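You operate a simulated robot arm through the tools that you are given. There is no shell and no other tool.

You run a simulated robot arm. Do the job below in one go: nothing can be reset, and whatever is moved stays where it is left.

Task
Top the lying cask up with warm water, wait till its drip stops, and put the white bung in.
Fine: fill to just under the hole, hardly any running over; park the spout again.

Only the result counts: the job must be done as asked and must still hold three seconds after the hand-in. Knocking over, shifting, dropping, spilling or breaking anything else fails it.

Robot
A 7-joint arm with a two-finger parallel gripper, fixed in place. Base frame: the origin is on the floor under the middle of its stand, x ahead of it, y to its left, z up. Lengths are in m, angles in rad, forces in N, time in s.
It reaches about 1.247 m from its shoulder. Its first joint turns from -2.304 to 2.304 rad. Payload 3.91 kg.
The tool frame sits at the grasp point between the pads (the TCP): z along the fingers, y along the line on which they close. The tips reach 0.03 m beyond it. The gripper opens to 0.11 m. The fingers are 0.02 m wide and 0.01 m thick; the gripper's body (0.048 by 0.112 m) begins 0.055 m behind the TCP.
Orientation is that of the tool frame in the base frame, as a unit quaternion [x, y, z, w]. With the fingers straight down and closing along the base's y, the tool's x points along the base's -x, its y along +y and its z along -z.

Tools
- The arm moves only by the tool apply_moves. Its argument "series" is a list that holds one entry, the list of rows, each a list of 6 numbers: the shift along the tool's x, y, z in cm, then the turn, a rotation vector about the tool's x, y, z in rad. In form: [[[x, y, z, ax, ay, az], ...]]. A call has 1 to 20 rows; each row shifts and turns the commanded pose from where the row before left it, along the tool's axes as they then stand. "claw" is the opening, from 0 (shut) to 1 (fully open), set as the call begins (left out, the last holds). Each row takes 0.2 s and may step no farther than 0.05 m and 0.15 rad from the row before; otherwise, or with a gripper value out of range, the whole call is refused. A pose out of reach is approached as far as the arm can. The call stops where the force on the tool passes 90 N (or 10 N more than at its start, if that is more) or the arm is blocked; 0.2 s more then pass. The fingers move at their own pace (about 0.108 m/s each) and stop on an object; they squeeze with about 43 N. The grip force told is the motor's: it shows also when the fingers shut on nothing. Time passes only in rows, and 0.2 s behind the last, so rows that do not move let the fingers close. It gives the time, the measured TCP pose, the force on the tool (base axes), the opening and the grip force at its end, in the units of the frame above (readings bear some noise), with the torque about the TCP (base axes, N m) and any sound that the robot's microphone picked up.
- Cameras (640 x 400 px; columns grow to the right, rows downward): "scene" is fixed at [0.3905, -0.6419, 1.6546]; the picture's right is [0.99, -0.16, 0.00], its down [-0.07, -0.44, -0.90] and it looks along [0.14, 0.88, -0.44] (base axes); focal length 238 px, centre (320, 200). "wrist" rides on the gripper at [0.072, 0.017, -0.103] in the tool frame; the picture's right is [-0.23, 0.97, 0.00], its down [-0.76, -0.18, -0.62] and it looks along [-0.61, -0.14, 0.78] (tool axes); focal length 222 px, centre (320, 200). There is no depth. A picture from a camera that has moved, and an enlarged one, comes with that camera's place and axes in the base frame and with its lens. The place of the scene camera against the robot may be out by one fixed shift of up to 0.018 m in any direction.
- capture(camera): a new picture of that camera. It takes no simulated time.
- enlarge(camera, box): a new picture of the part [left, top, right, bottom] of that camera's present view, enlarged. It takes no simulated time.
- hand_in(): hands the job in; it is judged then, once.

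Places have to be worked out from the pictures, the camera data and where the tool is seen. Open the gripper and draw the arm clear of the work before you hand the job in, unless the task says otherwise.

The tools are called after ">>>" by a JSON object that holds its "name" and its "arguments". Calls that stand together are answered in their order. apply_moves: Moves the arm, as the interface text tells. Its arguments: {"type":"object","properties":{"series":{"type":"array","items":{"type":"array","items":{"type":"array","items":{"type":"number"}}}},"claw":{"type":"number"}},"required":["series"]} The other tools are called the same way: capture (camera) takes a picture; enlarge (camera, box) takes an enlarged picture of a part of a camera's view; hand_in () hands the job in.

At the start:

```text
time_s: 0.0
tcp_pos: [0.1958, 0.4033, 1.5594]
orientation: [0.001, 1.0, 0.0, 0.0]
wrist_force: [-0.6, -0.3, -0.3]
ft_torque: [0.01, -0.04, 0.01]
finger_gap: 0.1101
gripper_force: 0.1
```

scene: 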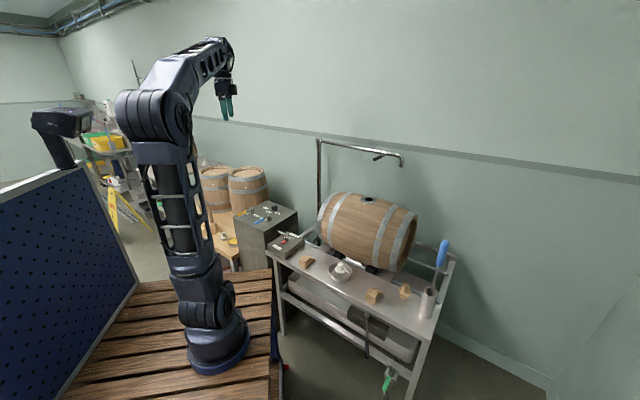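
wrist: 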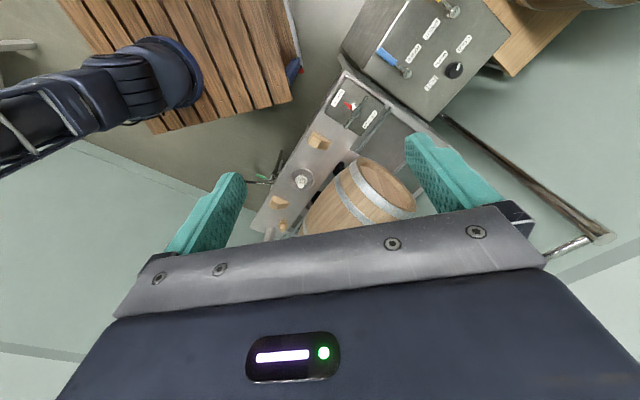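

I begin by looking closer at the scene: the cask, the spout, the control cabinet and the bench.

>>> {"name": "enlarge", "arguments": {"camera": "scene", "box": [220, 120, 480, 300]}}

>>> {"name": "enlarge", "arguments": {"camera": "scene", "box": [220, 190, 330, 270]}}

>>> {"name": "enlarge", "arguments": {"camera": "wrist", "box": [240, 0, 520, 160]}}

>>> {"name": "enlarge", "arguments": {"camera": "wrist", "box": [230, 80, 430, 250]}}

```text
2.22 times, centred on (350, 210) of scene
camera zoom: at [0.3905, -0.6419, 1.6546], right [0.99, -0.16, 0.0], down [-0.07, -0.44, -0.9], along [0.14, 0.88, -0.44], focal length 529 px, centre (253, 178)
```

zoom: 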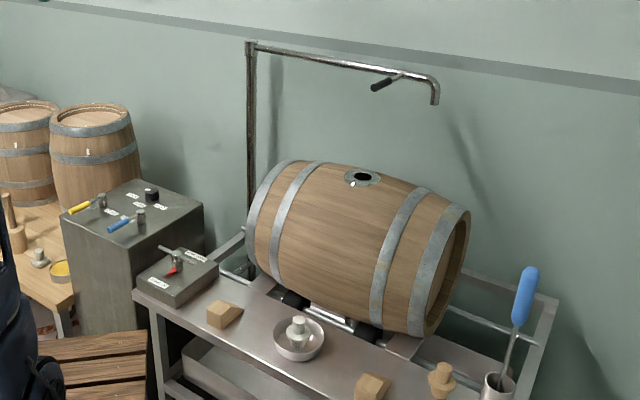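

```text
5.00 times, centred on (275, 230) of scene
camera zoom: at [0.3905, -0.6419, 1.6546], right [0.99, -0.16, 0.0], down [-0.07, -0.44, -0.9], along [0.14, 0.88, -0.44], focal length 1189 px, centre (545, 50)
```

zoom: 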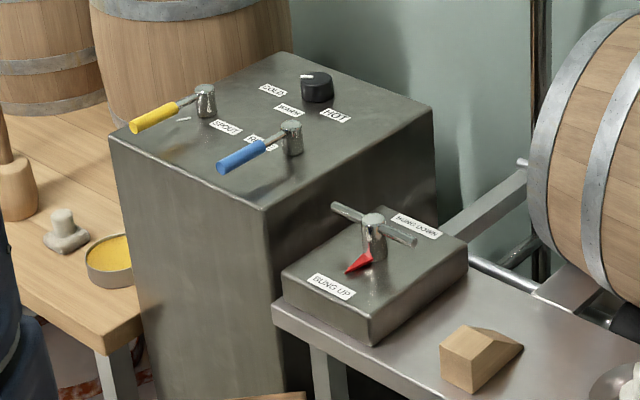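

```text
2.29 times, centred on (380, 80) of wrist
camera zoom: at [0.1235, 0.4203, 1.6638], right [0.23, 0.97, 0.0], down [0.76, -0.18, 0.62], along [0.61, -0.14, -0.78], focal length 508 px, centre (183, 474)
```

zoom: 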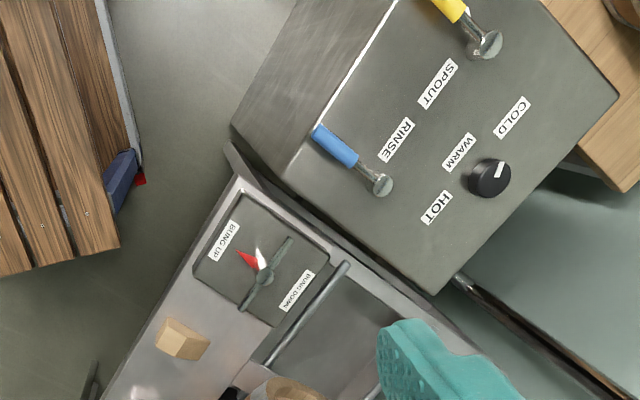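

```text
2.35 times, centred on (330, 165) of wrist
camera zoom: at [0.1235, 0.4203, 1.6638], right [0.23, 0.97, 0.0], down [0.76, -0.18, 0.62], along [0.61, -0.14, -0.78], focal length 523 px, centre (296, 282)
```

zoom: 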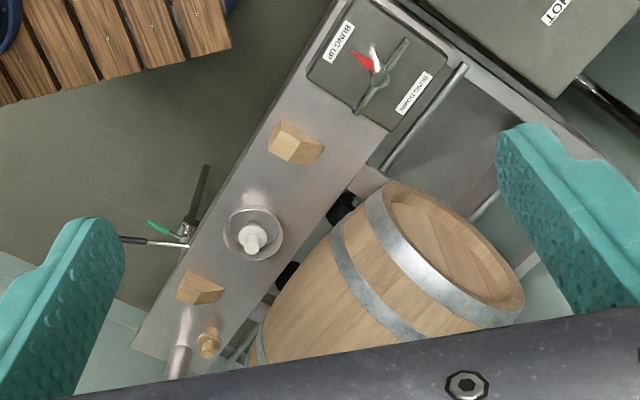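

The BUNG handle triangulates to about (0.38, 0.48, 0.92) and the temperature knob to about (0.31, 0.76, 0.94). The pointer looks set to COLD. I move the arm forward at a safe height so the wrist camera can see the cask top and the spout.

>>> {"name": "apply_moves", "arguments": {"series": [[[-3.8, 1.0, 0.8, 0, 0, 0], [-3.8, 1.0, 0.8, 0, 0, 0], [-3.8, 1.0, 0.8, 0, 0, 0], [-3.8, 1.0, 0.8, 0, 0, 0], [-3.8, 1.0, 0.8, 0, 0, 0], [-3.8, 1.0, 0.8, 0, 0, 0], [-3.8, 1.0, 0.8, 0, 0, 0], [-3.8, 1.0, 0.8, 0, 0, 0]]]}}

>>> {"name": "capture", "arguments": {"camera": "wrist"}}

>>> {"name": "capture", "arguments": {"camera": "scene"}}

```text
time_s: 1.8
tcp_pos: [0.5005, 0.484, 1.4945]
orientation: [-0.001, 1.0, 0.001, 0.001]
wrist_force: [-1.3, 0.4, 0.0]
ft_torque: [0.04, -0.03, 0.03]
finger_gap: 0.1098
gripper_force: 0.0
```

```text
taken
camera wrist: at [0.4271, 0.5004, 1.5993], right [0.23, 0.97, 0.0], down [0.76, -0.18, 0.62], along [0.61, -0.14, -0.78], focal length 222 px, centre (320, 200)
```

wrist: 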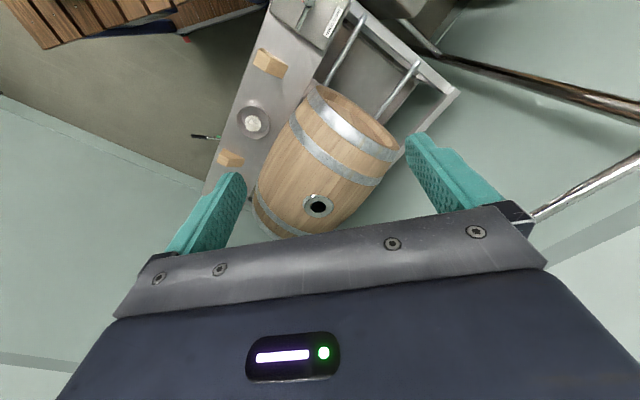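

```text
taken
```

scene: 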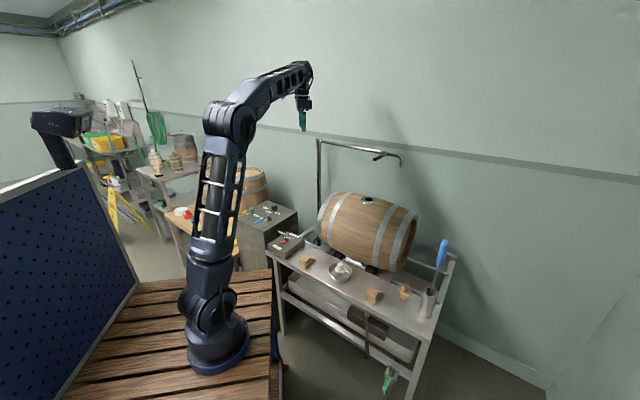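

The bung hole is at about (0.81, 0.41, 1.12). Next I yaw the gripper about 60° toward the wall so the wrist camera can see the spout pipe and cabinet.

>>> {"name": "apply_moves", "arguments": {"series": [[[0, 0, 0, 0, 0, -0.15], [0, 0, 0, 0, 0, -0.15], [0, 0, 0, 0, 0, -0.15], [0, 0, 0, 0, 0, -0.15], [0, 0, 0, 0, 0, -0.15], [0, 0, 0, 0, 0, -0.15], [0, 0, 0, 0, 0, -0.15]]]}}

>>> {"name": "capture", "arguments": {"camera": "wrist"}}

```text
time_s: 3.4
tcp_pos: [0.5006, 0.4844, 1.4961]
orientation: [-0.502, 0.865, 0.0, -0.001]
wrist_force: [0.0, 0.2, 0.1]
ft_torque: [0.0, -0.04, -0.02]
finger_gap: 0.1101
gripper_force: 0.1
```

```text
taken
camera wrist: at [0.4492, 0.4295, 1.5998], right [-0.73, 0.68, 0.0], down [0.53, 0.57, 0.62], along [0.42, 0.46, -0.78], focal length 222 px, centre (320, 200)
```

wrist: 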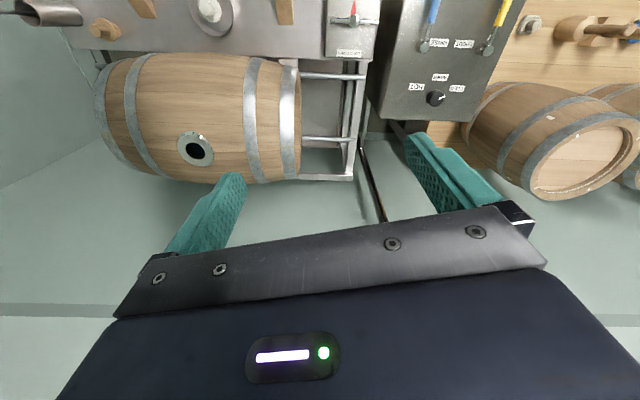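

The bench axis runs roughly along (0.73, -0.68). I zoom in on the cabinet, bung box and bench to read the labels and pointer.

>>> {"name": "enlarge", "arguments": {"camera": "wrist", "box": [310, 0, 550, 140]}}

>>> {"name": "enlarge", "arguments": {"camera": "wrist", "box": [60, 0, 320, 200]}}

>>> {"name": "enlarge", "arguments": {"camera": "scene", "box": [300, 130, 420, 210]}}

>>> {"name": "enlarge", "arguments": {"camera": "scene", "box": [320, 230, 470, 400]}}

```text
2.67 times, centred on (430, 70) of wrist
camera zoom: at [0.4492, 0.4295, 1.5998], right [-0.73, 0.68, 0.0], down [0.53, 0.57, 0.62], along [0.42, 0.46, -0.78], focal length 592 px, centre (27, 547)
```

zoom: 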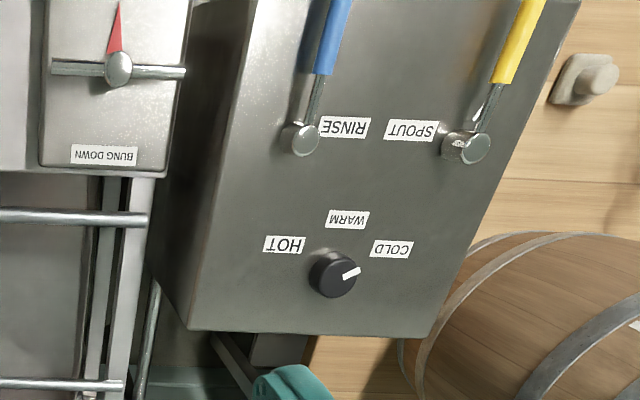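

```text
2.00 times, centred on (190, 100) of wrist
camera zoom: at [0.4492, 0.4295, 1.5998], right [-0.73, 0.68, 0.0], down [0.53, 0.57, 0.62], along [0.42, 0.46, -0.78], focal length 444 px, centre (580, 400)
```

zoom: 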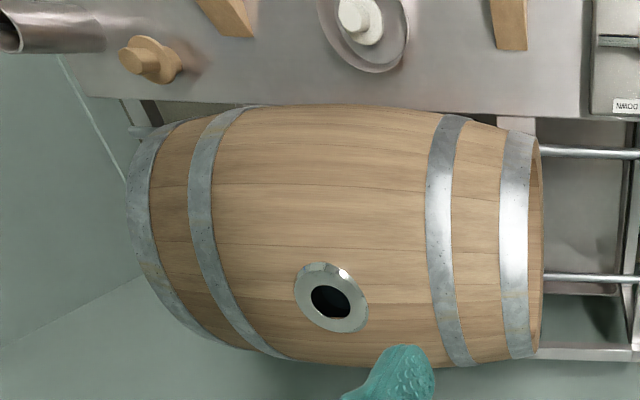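

```text
5.00 times, centred on (360, 170) of scene
camera zoom: at [0.3905, -0.6419, 1.6546], right [0.99, -0.16, 0.0], down [-0.07, -0.44, -0.9], along [0.14, 0.88, -0.44], focal length 1189 px, centre (120, 350)
```

zoom: 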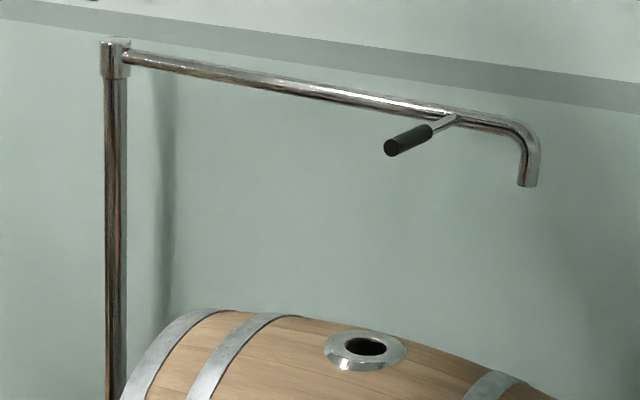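

```text
2.35 times, centred on (395, 315) of scene
camera zoom: at [0.3905, -0.6419, 1.6546], right [0.99, -0.16, 0.0], down [-0.07, -0.44, -0.9], along [0.14, 0.88, -0.44], focal length 560 px, centre (144, -71)
```

zoom: 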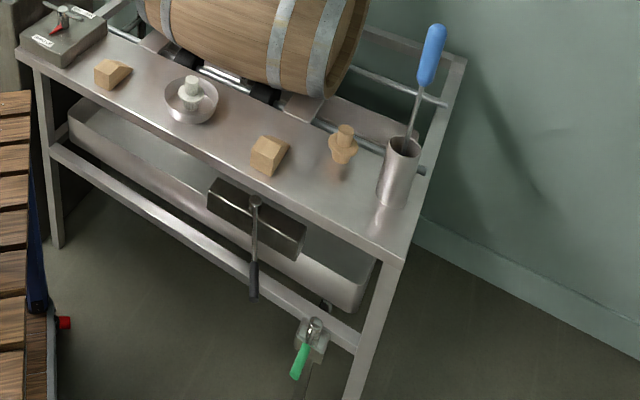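

The knob points at COLD and WARM is the middle label. The spout pipe hides behind the gripper, so I yaw back partway and pitch the tool outward to see the spout tip and its handle.

>>> {"name": "apply_moves", "arguments": {"series": [[[0, 0, 0, 0, 0, 0.15], [0, 0, 0, 0, 0, 0.15], [0, 0, 0, 0, 0, 0.15], [0, 0, 0, 0, -0.15, 0], [0, 0, 0, 0, -0.15, 0], [0, 0, 0, 0, -0.15, 0], [0, 0, 0, 0, -0.15, 0], [0, 0, 0, 0, -0.15, 0]]]}}

>>> {"name": "capture", "arguments": {"camera": "wrist"}}

>>> {"name": "capture", "arguments": {"camera": "scene"}}

```text
time_s: 5.2
tcp_pos: [0.5009, 0.4836, 1.4949]
orientation: [-0.275, 0.889, 0.108, 0.349]
wrist_force: [0.1, 1.1, -0.2]
ft_torque: [0.0, -0.01, -0.01]
finger_gap: 0.1099
gripper_force: 0.1
```

```text
taken
camera wrist: at [0.389, 0.4281, 1.5222], right [-0.41, 0.9, 0.16], down [0.21, -0.07, 0.98], along [0.89, 0.44, -0.16], focal length 222 px, centre (320, 200)
```

wrist: 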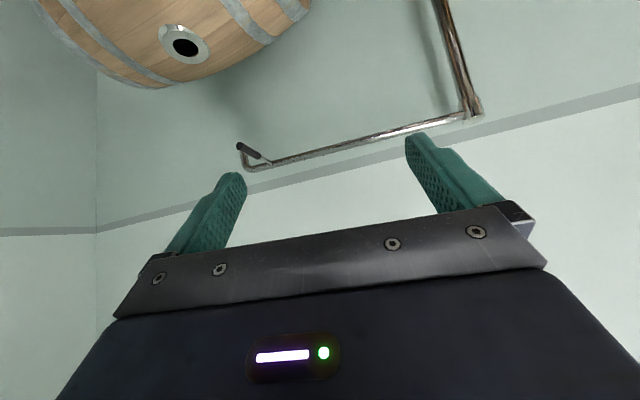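

```text
taken
```

scene: 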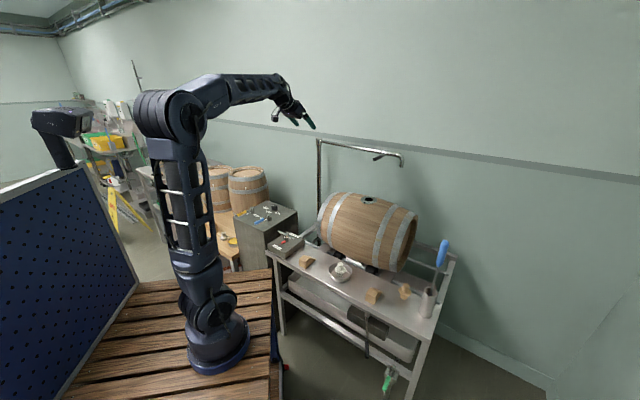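

Now the spout arm and its black handle are visible. I zoom in for accurate pixels.

>>> {"name": "enlarge", "arguments": {"camera": "wrist", "box": [140, 0, 300, 190]}}

>>> {"name": "enlarge", "arguments": {"camera": "wrist", "box": [220, 90, 500, 190]}}

```text
2.11 times, centred on (220, 95) of wrist
camera zoom: at [0.389, 0.4281, 1.5222], right [-0.41, 0.9, 0.16], down [0.21, -0.07, 0.98], along [0.89, 0.44, -0.16], focal length 468 px, centre (530, 421)
```

zoom: 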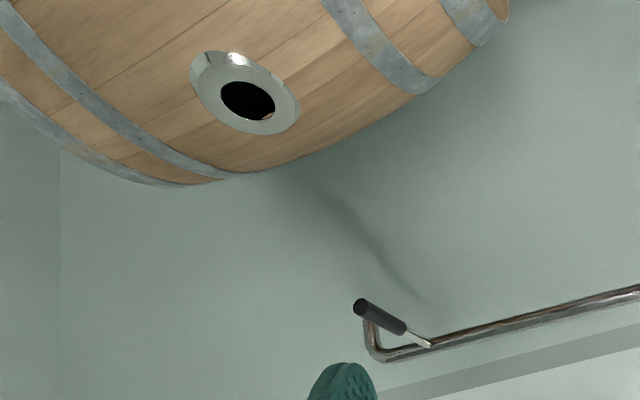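

```text
2.29 times, centred on (360, 140) of wrist
camera zoom: at [0.389, 0.4281, 1.5222], right [-0.41, 0.9, 0.16], down [0.21, -0.07, 0.98], along [0.89, 0.44, -0.16], focal length 508 px, centre (229, 337)
```

zoom: 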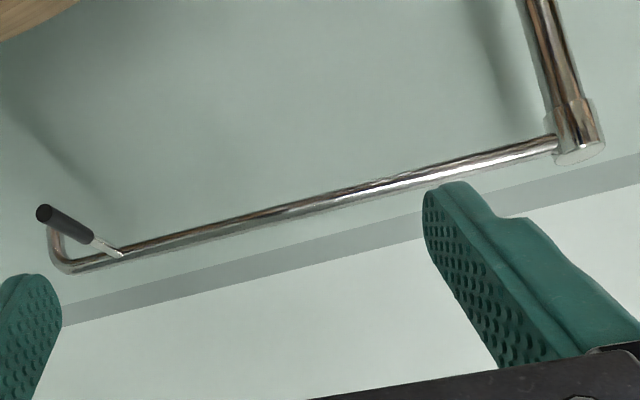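

Triangulation gives the post at (0.639, 0.935), the spout tip at (1.030, 0.527, 1.242) and the bung hole at (0.8155, 0.405, 1.121). The black grip runs from (0.854, 0.489) to (0.920, 0.544) at z≈1.304. Next I go look closely at the control cabinet.

>>> {"name": "apply_moves", "arguments": {"series": [[[0, 0, 0, 0, 0.15, 0], [0, 0, 0, 0, 0.15, 0], [0, 0, 0, 0, 0.15, 0], [0, 0, 0, 0, 0.15, 0], [0, 0, 0, 0, 0.15, 0], [2.2, 2.5, 2.4, 0, 0, -0.1], [2.2, 2.5, 2.4, 0, 0, -0.09], [2.2, 2.5, 2.4, 0, 0, 0], [2.2, 2.5, 2.4, 0, 0, 0], [2.2, 2.5, 2.4, 0, 0, 0], [2.2, 2.5, 2.4, 0, 0, 0], [2.2, 2.5, 2.4, 0, 0, 0], [2.2, 2.5, 2.4, 0, 0, 0], [2.2, 2.5, 2.4, 0, 0, 0]]]}}

>>> {"name": "capture", "arguments": {"camera": "wrist"}}

```text
time_s: 8.2
tcp_pos: [0.2025, 0.5105, 1.2786]
orientation: [-0.384, 0.923, 0.0, 0.001]
wrist_force: [0.0, 0.1, 0.5]
ft_torque: [0.0, 0.05, -0.03]
finger_gap: 0.11
gripper_force: 0.0
```

```text
taken
camera wrist: at [0.1388, 0.471, 1.383], right [-0.53, 0.85, 0.0], down [0.66, 0.42, 0.62], along [0.53, 0.33, -0.78], focal length 222 px, centre (320, 200)
```

wrist: 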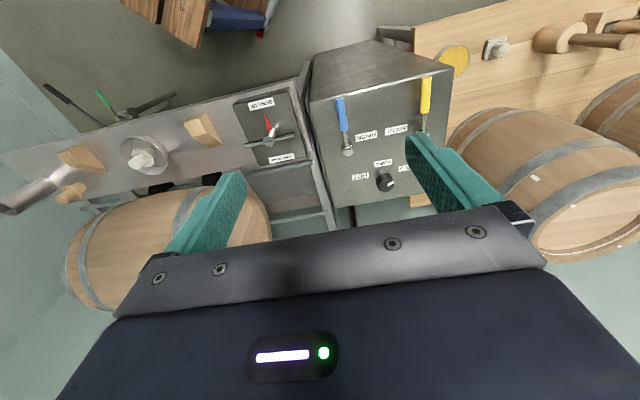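

I zoom in on the cabinet top and the bung box from this nearer view.

>>> {"name": "enlarge", "arguments": {"camera": "wrist", "box": [300, 60, 460, 210]}}

>>> {"name": "enlarge", "arguments": {"camera": "wrist", "box": [220, 70, 330, 190]}}

>>> {"name": "enlarge", "arguments": {"camera": "wrist", "box": [40, 80, 230, 210]}}

>>> {"name": "enlarge", "arguments": {"camera": "scene", "box": [240, 195, 310, 240]}}

```text
2.67 times, centred on (380, 135) of wrist
camera zoom: at [0.1388, 0.471, 1.383], right [-0.53, 0.85, 0.0], down [0.66, 0.42, 0.62], along [0.53, 0.33, -0.78], focal length 592 px, centre (160, 373)
```

zoom: 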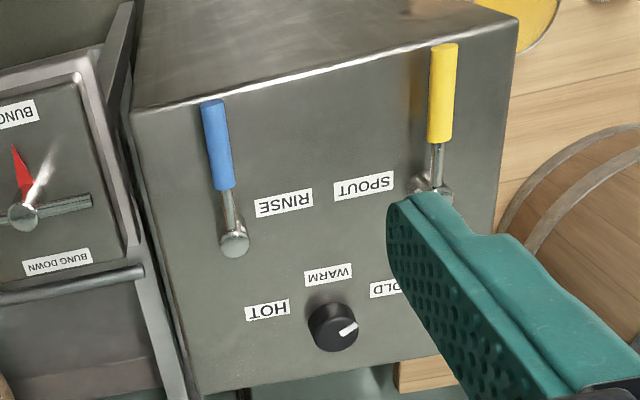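

```text
3.33 times, centred on (275, 130) of wrist
camera zoom: at [0.1388, 0.471, 1.383], right [-0.53, 0.85, 0.0], down [0.66, 0.42, 0.62], along [0.53, 0.33, -0.78], focal length 740 px, centre (470, 433)
```

zoom: 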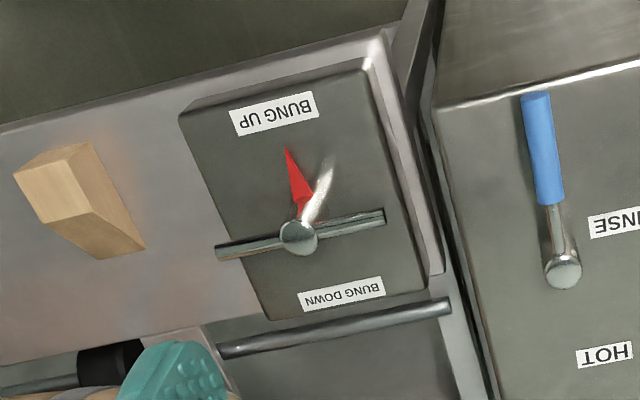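

```text
3.08 times, centred on (135, 145) of wrist
camera zoom: at [0.1388, 0.471, 1.383], right [-0.53, 0.85, 0.0], down [0.66, 0.42, 0.62], along [0.53, 0.33, -0.78], focal length 684 px, centre (889, 369)
```

zoom: 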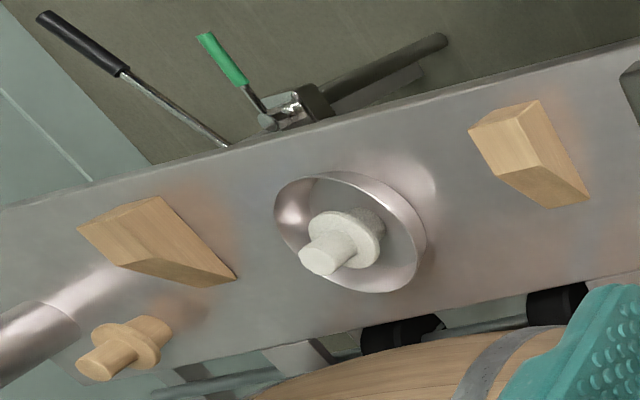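

```text
8.89 times, centred on (275, 218) of scene
camera zoom: at [0.3905, -0.6419, 1.6546], right [0.99, -0.16, 0.0], down [-0.07, -0.44, -0.9], along [0.14, 0.88, -0.44], focal length 2114 px, centre (720, 44)
```

zoom: 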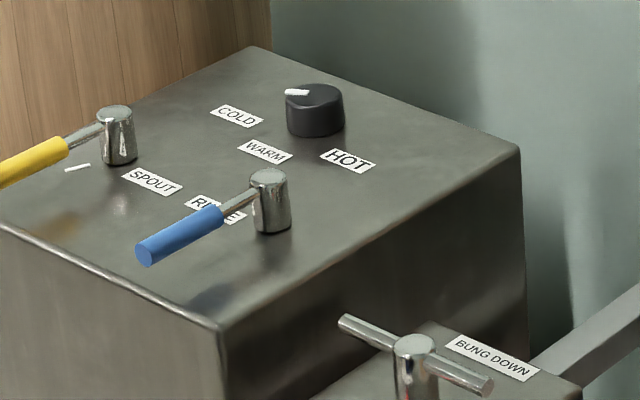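

The levers turn on vertical pivots, and a small white dash lies beside the spout lever. I shift closer over the cabinet to see the spout lever without the finger in the way.

>>> {"name": "apply_moves", "arguments": {"series": [[[0, 4.0, 2.0, 0, 0, 0], [0, 4.0, 2.0, 0, 0, 0], [0, 4.0, 2.0, 0, 0, 0], [0, 3.0, 2.0, 0, 0, 0]]]}}

>>> {"name": "enlarge", "arguments": {"camera": "wrist", "box": [240, 30, 440, 200]}}

>>> {"name": "capture", "arguments": {"camera": "wrist"}}

>>> {"name": "enlarge", "arguments": {"camera": "scene", "box": [235, 195, 265, 220]}}

```text
time_s: 9.2
tcp_pos: [0.0959, 0.6177, 1.2013]
orientation: [-0.384, 0.923, 0.001, 0.001]
wrist_force: [0.4, 0.1, 0.4]
ft_torque: [0.02, 0.03, 0.01]
finger_gap: 0.1099
gripper_force: 0.0
```

```text
2.35 times, centred on (340, 115) of wrist
camera zoom: at [0.033, 0.5771, 1.3047], right [-0.53, 0.85, 0.0], down [0.66, 0.41, 0.62], along [0.53, 0.33, -0.78], focal length 523 px, centre (273, 400)
```

zoom: 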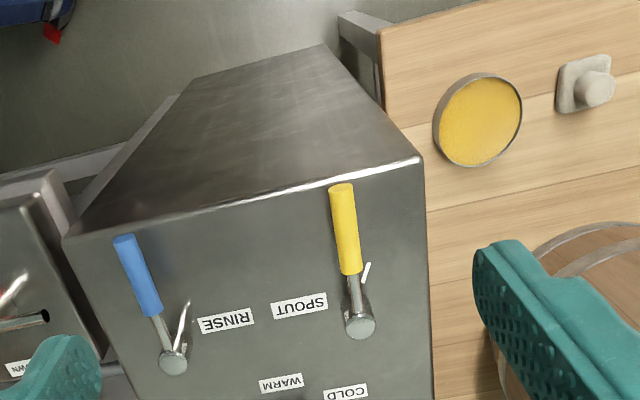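

```text
taken
camera wrist: at [0.033, 0.5771, 1.3047], right [-0.53, 0.85, 0.0], down [0.66, 0.41, 0.62], along [0.53, 0.33, -0.78], focal length 222 px, centre (320, 200)
```

wrist: 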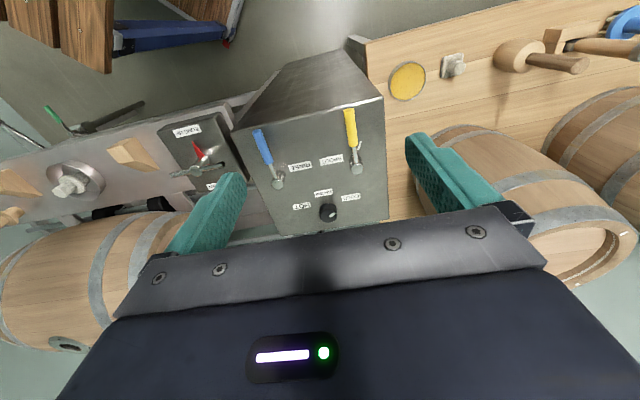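

```text
16.00 times, centred on (250, 208) of scene
camera zoom: at [0.3905, -0.6419, 1.6546], right [0.99, -0.16, 0.0], down [-0.07, -0.44, -0.9], along [0.14, 0.88, -0.44], focal length 3806 px, centre (1440, 80)
```

zoom: 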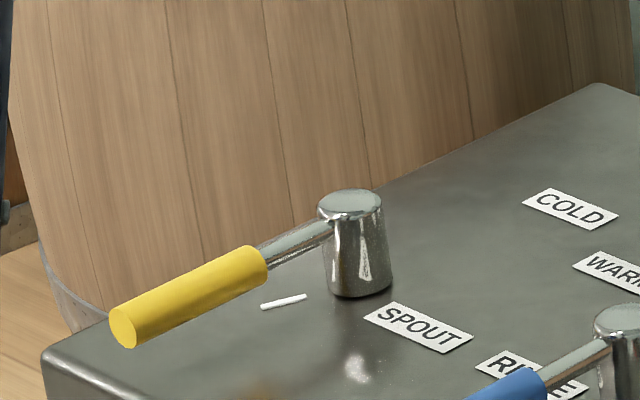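

The spout lever pivots at (0.175, 0.745), lever top at z≈0.95, with a white index dash about 30° clockwise of its present angle. The knob is at (0.3145, 0.775), top z≈0.935, and must turn about 60° CCW from COLD to WARM. I go above the knob with the gripper yawed to about 15°.

>>> {"name": "apply_moves", "arguments": {"series": [[[-4.4, -0.73, 1.35, 0, 0, 0], [-4.4, -0.73, 1.35, 0, 0, 0], [-4.4, -0.73, 1.35, 0, 0, 0], [-4.4, -0.73, 1.35, 0, 0, 0], [-4.4, -0.73, 1.35, 0, 0, 0], [-4.4, -0.73, 1.35, 0, 0, 0], [0, 0, 0, 0, 0, 0.13], [0, 0, 0, 0, 0, 0.13], [0, 0, 0, 0, 0, 0.13], [0, 0, 0, 0, 0, 0.13]]]}}

>>> {"name": "capture", "arguments": {"camera": "wrist"}}

>>> {"name": "enlarge", "arguments": {"camera": "scene", "box": [220, 160, 320, 240]}}

```text
time_s: 11.4
tcp_pos: [0.3137, 0.7723, 1.1199]
orientation: [-0.134, 0.991, 0.0, 0.0]
wrist_force: [0.1, -0.8, -0.1]
ft_torque: [0.01, 0.01, -0.02]
finger_gap: 0.1099
gripper_force: 0.1
```

```text
taken
camera wrist: at [0.2383, 0.7698, 1.2229], right [-0.04, 1.0, 0.0], down [0.78, 0.03, 0.62], along [0.62, 0.02, -0.78], focal length 222 px, centre (320, 200)
```

wrist: 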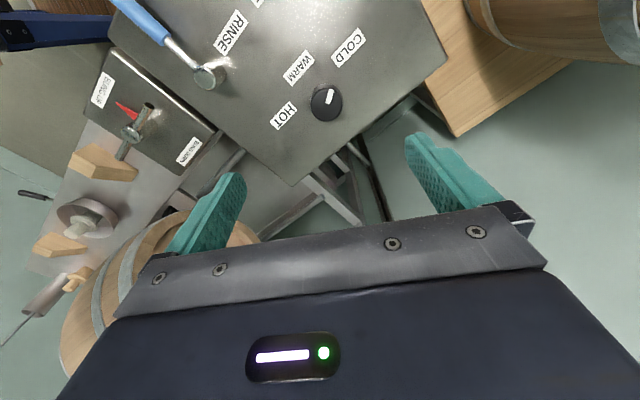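

```text
5.00 times, centred on (270, 200) of scene
camera zoom: at [0.3905, -0.6419, 1.6546], right [0.99, -0.16, 0.0], down [-0.07, -0.44, -0.9], along [0.14, 0.88, -0.44], focal length 1189 px, centre (570, 200)
```

zoom: 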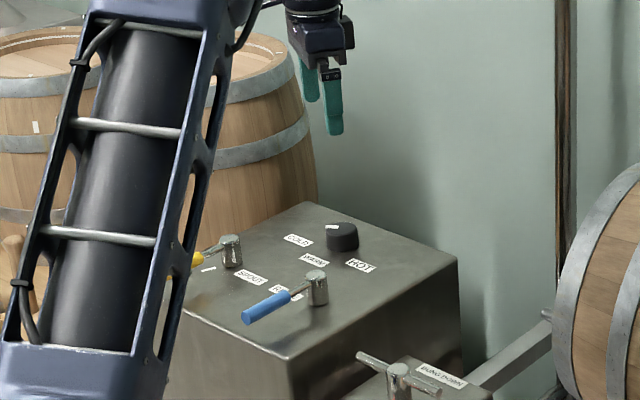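

The knob re-measures at about (0.315, 0.779). I correct the offset and come down to z≈1.0 for a second check before straddling it.

>>> {"name": "apply_moves", "arguments": {"series": [[[-0.1, 0.2, 4.0, 0, 0, 0], [-0.1, 0.2, 4.0, 0, 0, 0], [-0.1, 0.2, 4.0, 0, 0, 0]]]}}

>>> {"name": "capture", "arguments": {"camera": "wrist"}}

>>> {"name": "enlarge", "arguments": {"camera": "scene", "box": [250, 170, 310, 220]}}

```text
time_s: 12.2
tcp_pos: [0.3129, 0.779, 0.9993]
orientation: [-0.135, 0.991, 0.0, 0.001]
wrist_force: [-0.9, -0.8, 0.6]
ft_torque: [0.01, -0.02, 0.01]
finger_gap: 0.1101
gripper_force: 0.2
```

```text
taken
camera wrist: at [0.2393, 0.7762, 1.1035], right [-0.04, 1.0, 0.0], down [0.78, 0.03, 0.62], along [0.62, 0.03, -0.78], focal length 222 px, centre (320, 200)
```

wrist: 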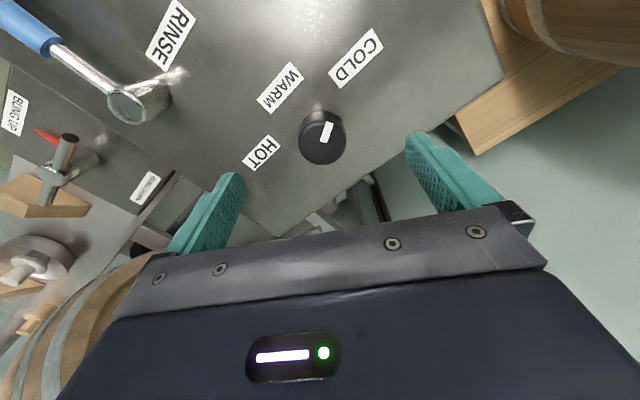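

```text
8.00 times, centred on (280, 195) of scene
camera zoom: at [0.3905, -0.6419, 1.6546], right [0.99, -0.16, 0.0], down [-0.07, -0.44, -0.9], along [0.14, 0.88, -0.44], focal length 1903 px, centre (640, 240)
```

zoom: 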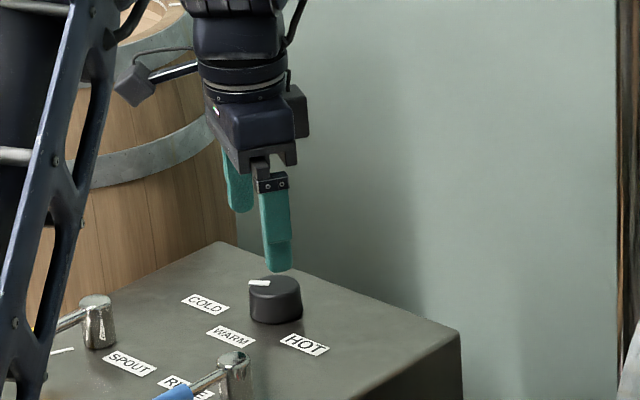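

The knob centre is about (0.312, 0.782), nearly under the TCP. I go down to straddle the knob, with tips stopping a little above the cabinet top.

>>> {"name": "apply_moves", "arguments": {"series": [[[0, 0.3, 2.6, 0, 0, 0], [0, 0, 2.6, 0, 0, 0]]]}}

>>> {"name": "capture", "arguments": {"camera": "wrist"}}

>>> {"name": "enlarge", "arguments": {"camera": "scene", "box": [250, 180, 300, 220]}}

```text
time_s: 12.8
tcp_pos: [0.3135, 0.7823, 0.9483]
orientation: [-0.136, 0.991, 0.0, 0.0]
wrist_force: [-0.3, -0.4, 0.2]
ft_torque: [0.01, -0.03, 0.0]
finger_gap: 0.1101
gripper_force: 0.1
```

```text
taken
camera wrist: at [0.2389, 0.7793, 1.0514], right [-0.04, 1.0, 0.0], down [0.78, 0.03, 0.62], along [0.62, 0.03, -0.78], focal length 222 px, centre (320, 200)
```

wrist: 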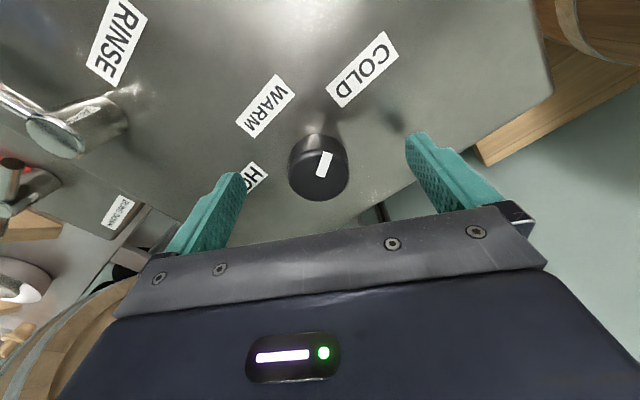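

```text
10.00 times, centred on (275, 200) of scene
camera zoom: at [0.3905, -0.6419, 1.6546], right [0.99, -0.16, 0.0], down [-0.07, -0.44, -0.9], along [0.14, 0.88, -0.44], focal length 2378 px, centre (770, 200)
```

zoom: 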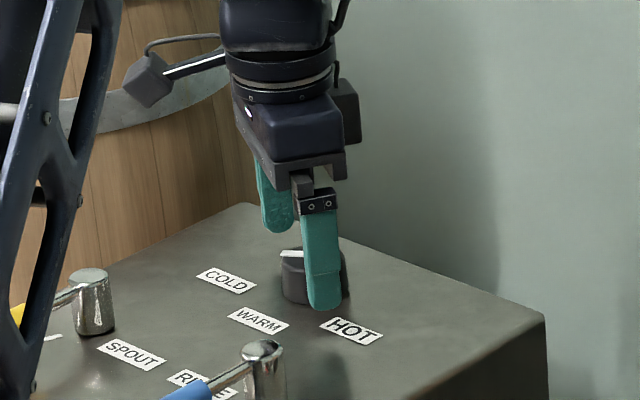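

The knob sits centred between the fingers. I close on it.

>>> {"name": "apply_moves", "arguments": {"series": [[[0, 0, 0, 0, 0, 0], [0, 0, 0, 0, 0, 0], [0, 0, 0, 0, 0, 0]]], "claw": 0}}

>>> {"name": "capture", "arguments": {"camera": "wrist"}}

```text
time_s: 13.6
tcp_pos: [0.314, 0.7805, 0.9473]
orientation: [-0.134, 0.991, -0.001, 0.0]
wrist_force: [9.3, -39.6, 2.8]
ft_torque: [-1.7, -0.08, -0.27]
finger_gap: 0.0409
gripper_force: 45.3
```

```text
taken
camera wrist: at [0.2407, 0.7775, 1.051], right [-0.04, 1.0, 0.0], down [0.78, 0.03, 0.62], along [0.62, 0.02, -0.78], focal length 222 px, centre (320, 200)
```

wrist: 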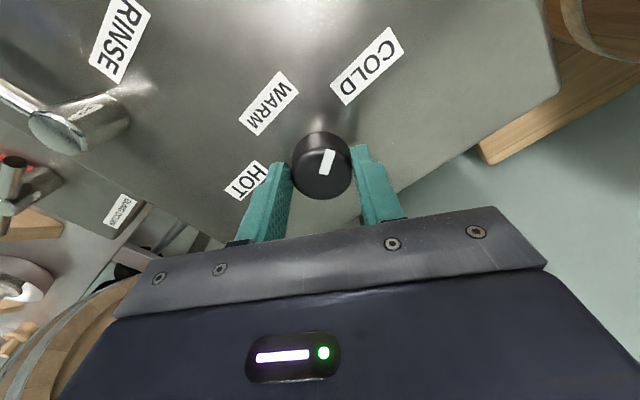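

Gripped at 0.041 m, with a side load showing the knob centre is a little toward -y. I relieve that and start turning CCW.

>>> {"name": "apply_moves", "arguments": {"series": [[[0.05, -0.3, 0, 0, 0, 0], [0, 0, 0, 0, 0, -0.13], [0, 0, 0, 0, 0, -0.13], [0, 0, 0, 0, 0, -0.13], [0, 0, 0, 0, 0, -0.13]]]}}

>>> {"name": "capture", "arguments": {"camera": "wrist"}}

```text
time_s: 14.8
tcp_pos: [0.3173, 0.7765, 0.9473]
orientation: [-0.385, 0.923, 0.0, 0.0]
wrist_force: [35.7, -41.9, 4.9]
ft_torque: [-1.21, -1.22, -0.33]
finger_gap: 0.0414
gripper_force: 45.1
```

```text
taken
camera wrist: at [0.2534, 0.7378, 1.0511], right [-0.53, 0.85, 0.0], down [0.66, 0.42, 0.62], along [0.53, 0.33, -0.78], focal length 222 px, centre (320, 200)
```

wrist: 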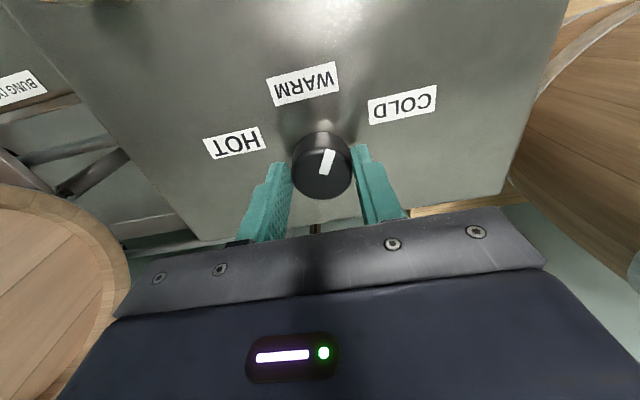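

The knob turns with the gripper. The load says its centre is at about (0.317, 0.776), so I shift 4 mm to relieve it and turn the remaining ~30°.

>>> {"name": "apply_moves", "arguments": {"series": [[[0, -0.4, 0, 0, 0, 0], [0, 0, 0, 0, 0, -0.13], [0, 0, 0, 0, 0, -0.13], [0, 0, 0, 0, 0, -0.13], [0, 0, 0, 0, 0, -0.13]]]}}

>>> {"name": "capture", "arguments": {"camera": "wrist"}}

>>> {"name": "enlarge", "arguments": {"camera": "wrist", "box": [220, 60, 460, 220]}}

```text
time_s: 16.0
tcp_pos: [0.3195, 0.7765, 0.9468]
orientation: [-0.61, 0.792, -0.001, 0.001]
wrist_force: [41.6, -17.8, 1.0]
ft_torque: [-0.06, -1.46, -0.3]
finger_gap: 0.0411
gripper_force: 44.4
```

```text
taken
camera wrist: at [0.2841, 0.7099, 1.0511], right [-0.88, 0.47, 0.0], down [0.37, 0.69, 0.62], along [0.29, 0.55, -0.78], focal length 222 px, centre (320, 200)
```

wrist: 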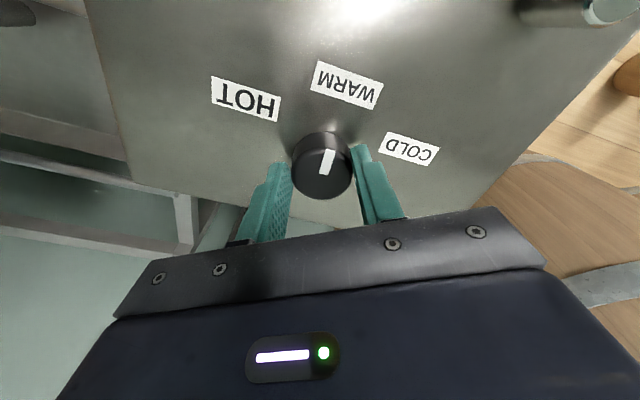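

```text
2.50 times, centred on (340, 140) of wrist
camera zoom: at [0.2841, 0.7099, 1.0511], right [-0.88, 0.47, 0.0], down [0.37, 0.69, 0.62], along [0.29, 0.55, -0.78], focal length 555 px, centre (270, 350)
```

zoom: 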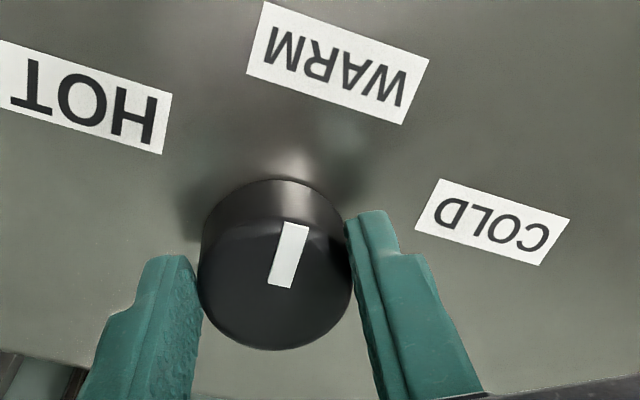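

The pointer now lines up with the WARM label. I relieve the side load, open the gripper and lift.

>>> {"name": "apply_moves", "arguments": {"series": [[[0, -0.3, 0, 0, 0, 0], [0, 0, 0, 0, 0, 0]]]}}

>>> {"name": "apply_moves", "arguments": {"series": [[[0, 0, 0, 0, 0, 0], [0, 0, 0, 0, 0, 0], [0, 0, -4, 0, 0, 0], [0, 0, -4, 0, 0, 0], [0, 0, -4, 0, 0, 0]]], "claw": 1}}

>>> {"name": "capture", "arguments": {"camera": "wrist"}}

>>> {"name": "enlarge", "arguments": {"camera": "wrist", "box": [240, 40, 440, 180]}}

```text
time_s: 16.6
tcp_pos: [0.3195, 0.7753, 0.9476]
orientation: [-0.609, 0.793, 0.0, 0.0]
wrist_force: [30.8, -11.6, 1.5]
ft_torque: [-0.4, -1.33, -0.24]
finger_gap: 0.0411
gripper_force: 45.1
```

```text
time_s: 17.8
tcp_pos: [0.3203, 0.7757, 1.0659]
orientation: [-0.61, 0.793, 0.0, -0.001]
wrist_force: [0.5, 0.5, -0.8]
ft_torque: [-0.01, 0.0, -0.02]
finger_gap: 0.1098
gripper_force: 0.0
```

```text
taken
camera wrist: at [0.2845, 0.7102, 1.1707], right [-0.88, 0.47, 0.0], down [0.37, 0.69, 0.62], along [0.29, 0.55, -0.78], focal length 222 px, centre (320, 200)
```

wrist: 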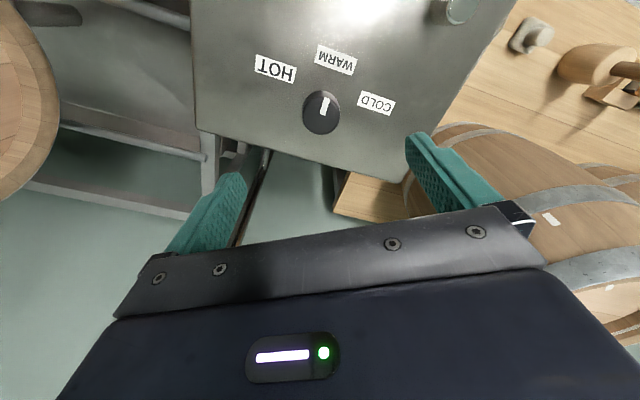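

```text
2.86 times, centred on (340, 110) of wrist
camera zoom: at [0.2845, 0.7102, 1.1707], right [-0.88, 0.47, 0.0], down [0.37, 0.69, 0.62], along [0.29, 0.55, -0.78], focal length 635 px, centre (263, 457)
```

zoom: 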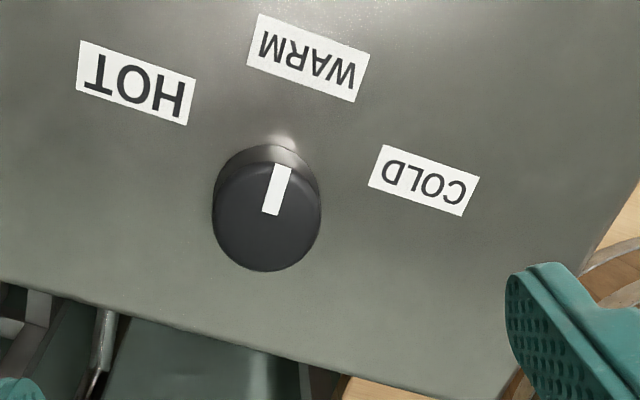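

The knob is at WARM. Next I retreat to a safe height, then yaw to ~44° and tilt the tool ~43° outward, ready to grasp the spout's black grip along its axis.

>>> {"name": "apply_moves", "arguments": {"series": [[[3.07, -1.13, -3.34, 0, 0, 0], [3.07, -1.13, -3.34, 0, 0, 0], [3.07, -1.13, -3.34, 0, 0, 0], [3.07, -1.13, -3.34, 0, 0, 0], [3.07, -1.13, -3.34, 0, 0, 0], [3.07, -1.13, -3.34, 0, 0, 0], [3.07, -1.13, -3.34, 0, 0, 0], [3.07, -1.13, -3.34, 0, 0, 0], [3.07, -1.13, -3.34, 0, 0, 0], [3.07, -1.13, -3.34, 0, 0, 0], [0, 0, 0, 0, 0, 0.136], [0, 0, 0, 0, 0, 0.136], [0, 0, 0, 0, 0, 0.136], [0, 0, 0, 0, 0, 0.136], [0, 0, 0, 0, -0.15, 0], [0, 0, 0, 0, -0.15, 0], [0, 0, 0, 0, -0.15, 0], [0, 0, 0, 0, -0.15, 0], [0, 0, 0, 0, -0.15, 0]]]}}

>>> {"name": "capture", "arguments": {"camera": "wrist"}}

>>> {"name": "capture", "arguments": {"camera": "scene"}}

```text
time_s: 21.8
tcp_pos: [0.3518, 0.45, 1.4006]
orientation: [-0.348, 0.863, 0.137, 0.34]
wrist_force: [1.1, -0.1, -0.4]
ft_torque: [0.01, 0.04, 0.0]
finger_gap: 0.1096
gripper_force: 0.0
```

```text
taken
camera wrist: at [0.2489, 0.3766, 1.4275], right [-0.56, 0.82, 0.16], down [0.22, -0.04, 0.98], along [0.8, 0.58, -0.16], focal length 222 px, centre (320, 200)
```

wrist: 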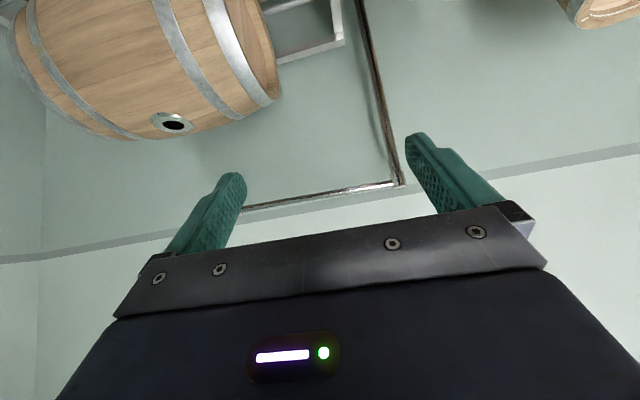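

```text
taken
```

scene: 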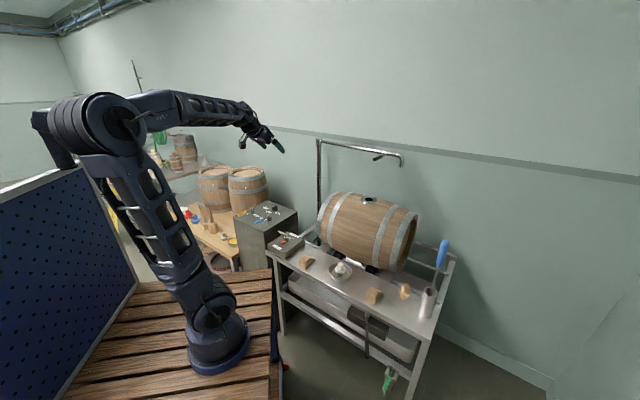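

The orientation is right. I translate across to the pre-grasp point (0.818, 0.451, 1.392), high over the cask.

>>> {"name": "apply_moves", "arguments": {"series": [[[-2.41, -3.23, 2.34, 0, 0, 0], [-2.41, -3.23, 2.34, 0, 0, 0], [-2.41, -3.23, 2.34, 0, 0, 0], [-2.41, -3.23, 2.34, 0, 0, 0], [-2.41, -3.23, 2.34, 0, 0, 0], [-2.41, -3.23, 2.34, 0, 0, 0], [-2.41, -3.23, 2.34, 0, 0, 0], [-2.41, -3.23, 2.34, 0, 0, 0], [-2.41, -3.23, 2.34, 0, 0, 0], [-2.41, -3.23, 2.34, 0, 0, 0]]]}}

>>> {"name": "capture", "arguments": {"camera": "wrist"}}

>>> {"name": "enlarge", "arguments": {"camera": "scene", "box": [300, 90, 440, 210]}}

```text
time_s: 24.0
tcp_pos: [0.816, 0.4496, 1.3944]
orientation: [-0.349, 0.862, 0.137, 0.34]
wrist_force: [-0.5, -0.3, 0.7]
ft_torque: [-0.01, -0.03, -0.04]
finger_gap: 0.1101
gripper_force: 0.1
```

```text
taken
camera wrist: at [0.7141, 0.3754, 1.4221], right [-0.56, 0.82, 0.15], down [0.22, -0.04, 0.98], along [0.8, 0.58, -0.16], focal length 222 px, centre (320, 200)
```

wrist: 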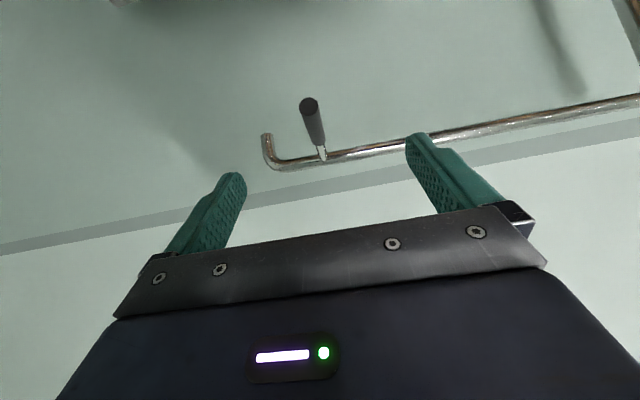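

```text
3.33 times, centred on (370, 150) of scene
camera zoom: at [0.3905, -0.6419, 1.6546], right [0.99, -0.16, 0.0], down [-0.07, -0.44, -0.9], along [0.14, 0.88, -0.44], focal length 793 px, centre (153, 367)
```

zoom: 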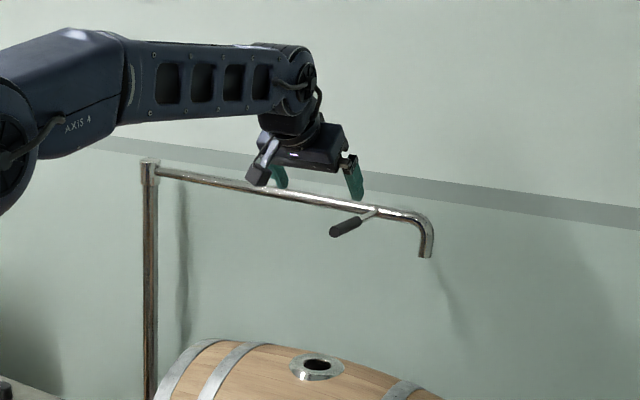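

The grip lies ahead along the tool axis, about 12.5 cm away and nearly centred. I advance along the tool z in small steps.

>>> {"name": "apply_moves", "arguments": {"series": [[[0, -0.1, 4.0, 0, 0, 0], [0, -0.1, 4.0, 0, 0, 0]]]}}

>>> {"name": "capture", "arguments": {"camera": "wrist"}}

>>> {"name": "enlarge", "arguments": {"camera": "scene", "box": [340, 110, 420, 180]}}

```text
time_s: 24.6
tcp_pos: [0.8569, 0.4849, 1.3365]
orientation: [-0.348, 0.863, 0.137, 0.34]
wrist_force: [-0.8, 0.1, 0.4]
ft_torque: [-0.04, 0.0, -0.02]
finger_gap: 0.1099
gripper_force: 0.0
```

```text
taken
camera wrist: at [0.7556, 0.4116, 1.3631], right [-0.56, 0.82, 0.15], down [0.22, -0.04, 0.98], along [0.8, 0.58, -0.16], focal length 222 px, centre (320, 200)
```

wrist: 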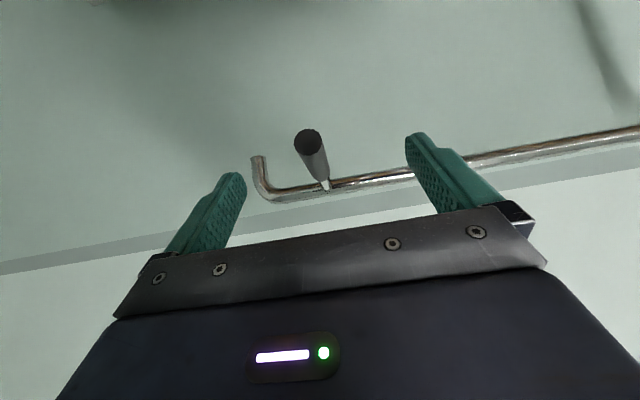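

```text
5.71 times, centred on (380, 145) of scene
camera zoom: at [0.3905, -0.6419, 1.6546], right [0.99, -0.16, 0.0], down [-0.07, -0.44, -0.9], along [0.14, 0.88, -0.44], focal length 1359 px, centre (-23, 514)
```

zoom: 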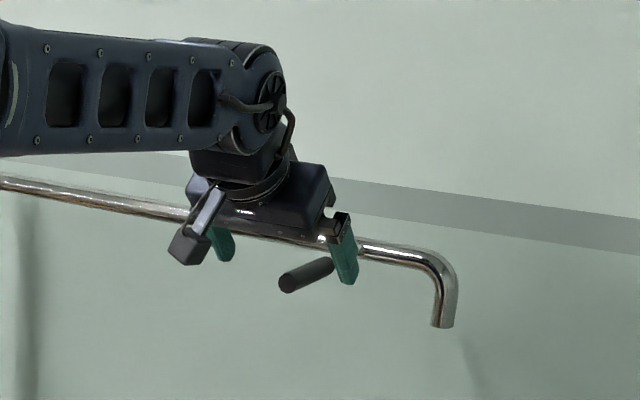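

The grip is centred within a few mm. I advance the last 4.6 cm so the grip lies between the pads.

>>> {"name": "apply_moves", "arguments": {"series": [[[0, -0.15, 2.3, 0, 0, 0], [0, -0.15, 2.3, 0, 0, 0]]]}}

>>> {"name": "capture", "arguments": {"camera": "wrist"}}

>>> {"name": "enlarge", "arguments": {"camera": "scene", "box": [340, 110, 420, 180]}}

```text
time_s: 25.2
tcp_pos: [0.8821, 0.5053, 1.3036]
orientation: [-0.348, 0.863, 0.138, 0.34]
wrist_force: [-0.5, 0.0, 0.6]
ft_torque: [0.03, -0.01, -0.02]
finger_gap: 0.1104
gripper_force: 0.1
```

```text
taken
camera wrist: at [0.7805, 0.4319, 1.3292], right [-0.56, 0.82, 0.15], down [0.22, -0.04, 0.98], along [0.8, 0.58, -0.16], focal length 222 px, centre (320, 200)
```

wrist: 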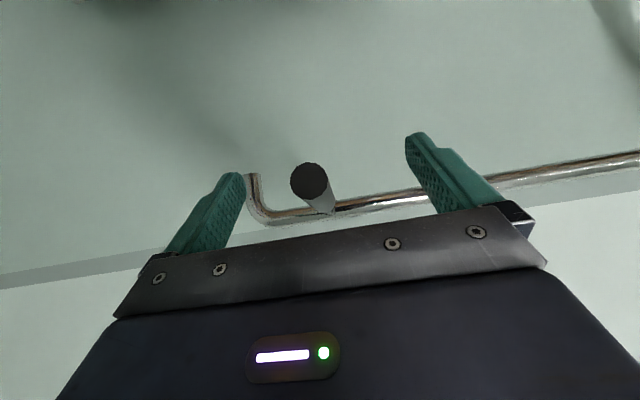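

```text
5.71 times, centred on (380, 145) of scene
camera zoom: at [0.3905, -0.6419, 1.6546], right [0.99, -0.16, 0.0], down [-0.07, -0.44, -0.9], along [0.14, 0.88, -0.44], focal length 1359 px, centre (-23, 514)
```

zoom: 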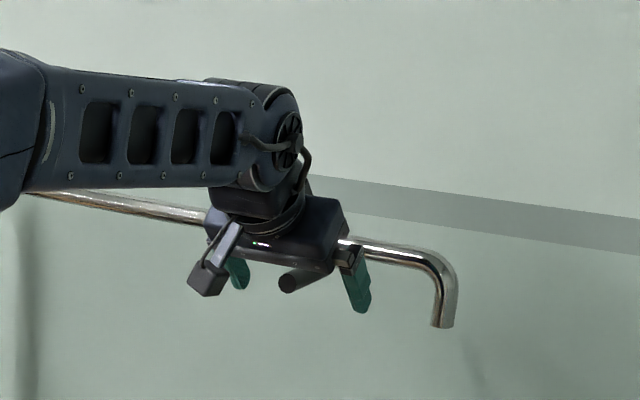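

The grip is between the pads, TCP about 2.4 cm in from its end. I close on it.

>>> {"name": "apply_moves", "arguments": {"series": [[[0, 0, 0, 0, 0, 0], [0, 0, 0, 0, 0, 0], [0, 0, 0, 0, 0, 0]]], "claw": 0}}

>>> {"name": "capture", "arguments": {"camera": "wrist"}}

```text
time_s: 26.0
tcp_pos: [0.8839, 0.5034, 1.3022]
orientation: [-0.347, 0.863, 0.136, 0.34]
wrist_force: [9.1, -11.6, 0.2]
ft_torque: [-0.05, -0.01, -1.32]
finger_gap: 0.0149
gripper_force: 45.0
```

```text
taken
camera wrist: at [0.7822, 0.43, 1.3287], right [-0.55, 0.82, 0.15], down [0.22, -0.04, 0.98], along [0.8, 0.57, -0.16], focal length 222 px, centre (320, 200)
```

wrist: 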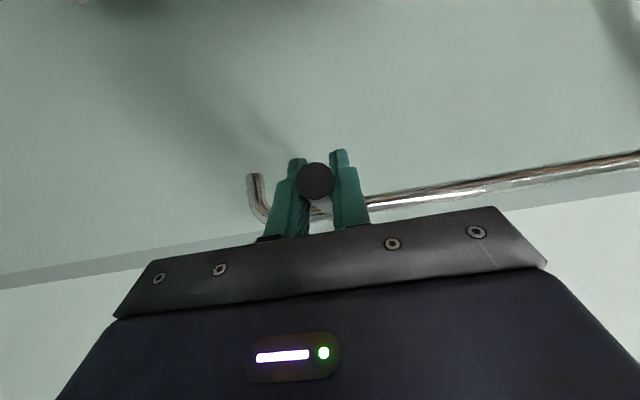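

The grip is held (gap 0.015). I swing clockwise about the post axis, starting with three small arc steps to check that it follows freely.

>>> {"name": "apply_moves", "arguments": {"series": [[[1.549, 0.593, -1.445, 0.0302, 0, 0.0324], [1.549, 0.593, -1.445, 0.0302, 0, 0.0324], [1.549, 0.593, -1.445, 0.0302, 0, 0.0324]]]}}

>>> {"name": "enlarge", "arguments": {"camera": "scene", "box": [300, 110, 420, 210]}}

```text
time_s: 26.8
tcp_pos: [0.8216, 0.4779, 1.3019]
orientation: [-0.29, 0.884, 0.114, 0.347]
wrist_force: [3.8, -2.9, 1.9]
ft_torque: [-0.48, 0.75, -1.21]
finger_gap: 0.015
gripper_force: 45.2
```

```text
4.00 times, centred on (360, 160) of scene
camera zoom: at [0.3905, -0.6419, 1.6546], right [0.99, -0.16, 0.0], down [-0.07, -0.44, -0.9], along [0.14, 0.88, -0.44], focal length 951 px, centre (160, 360)
```

zoom: 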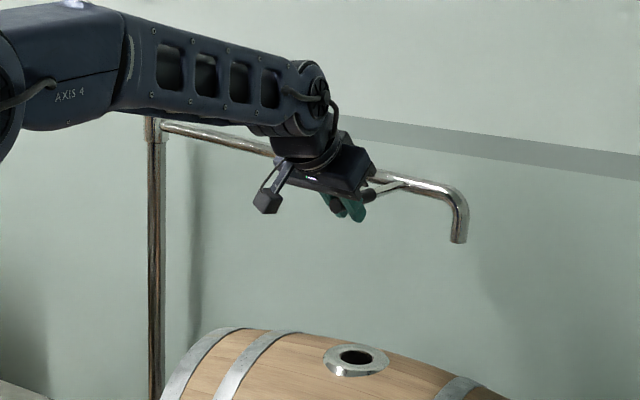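

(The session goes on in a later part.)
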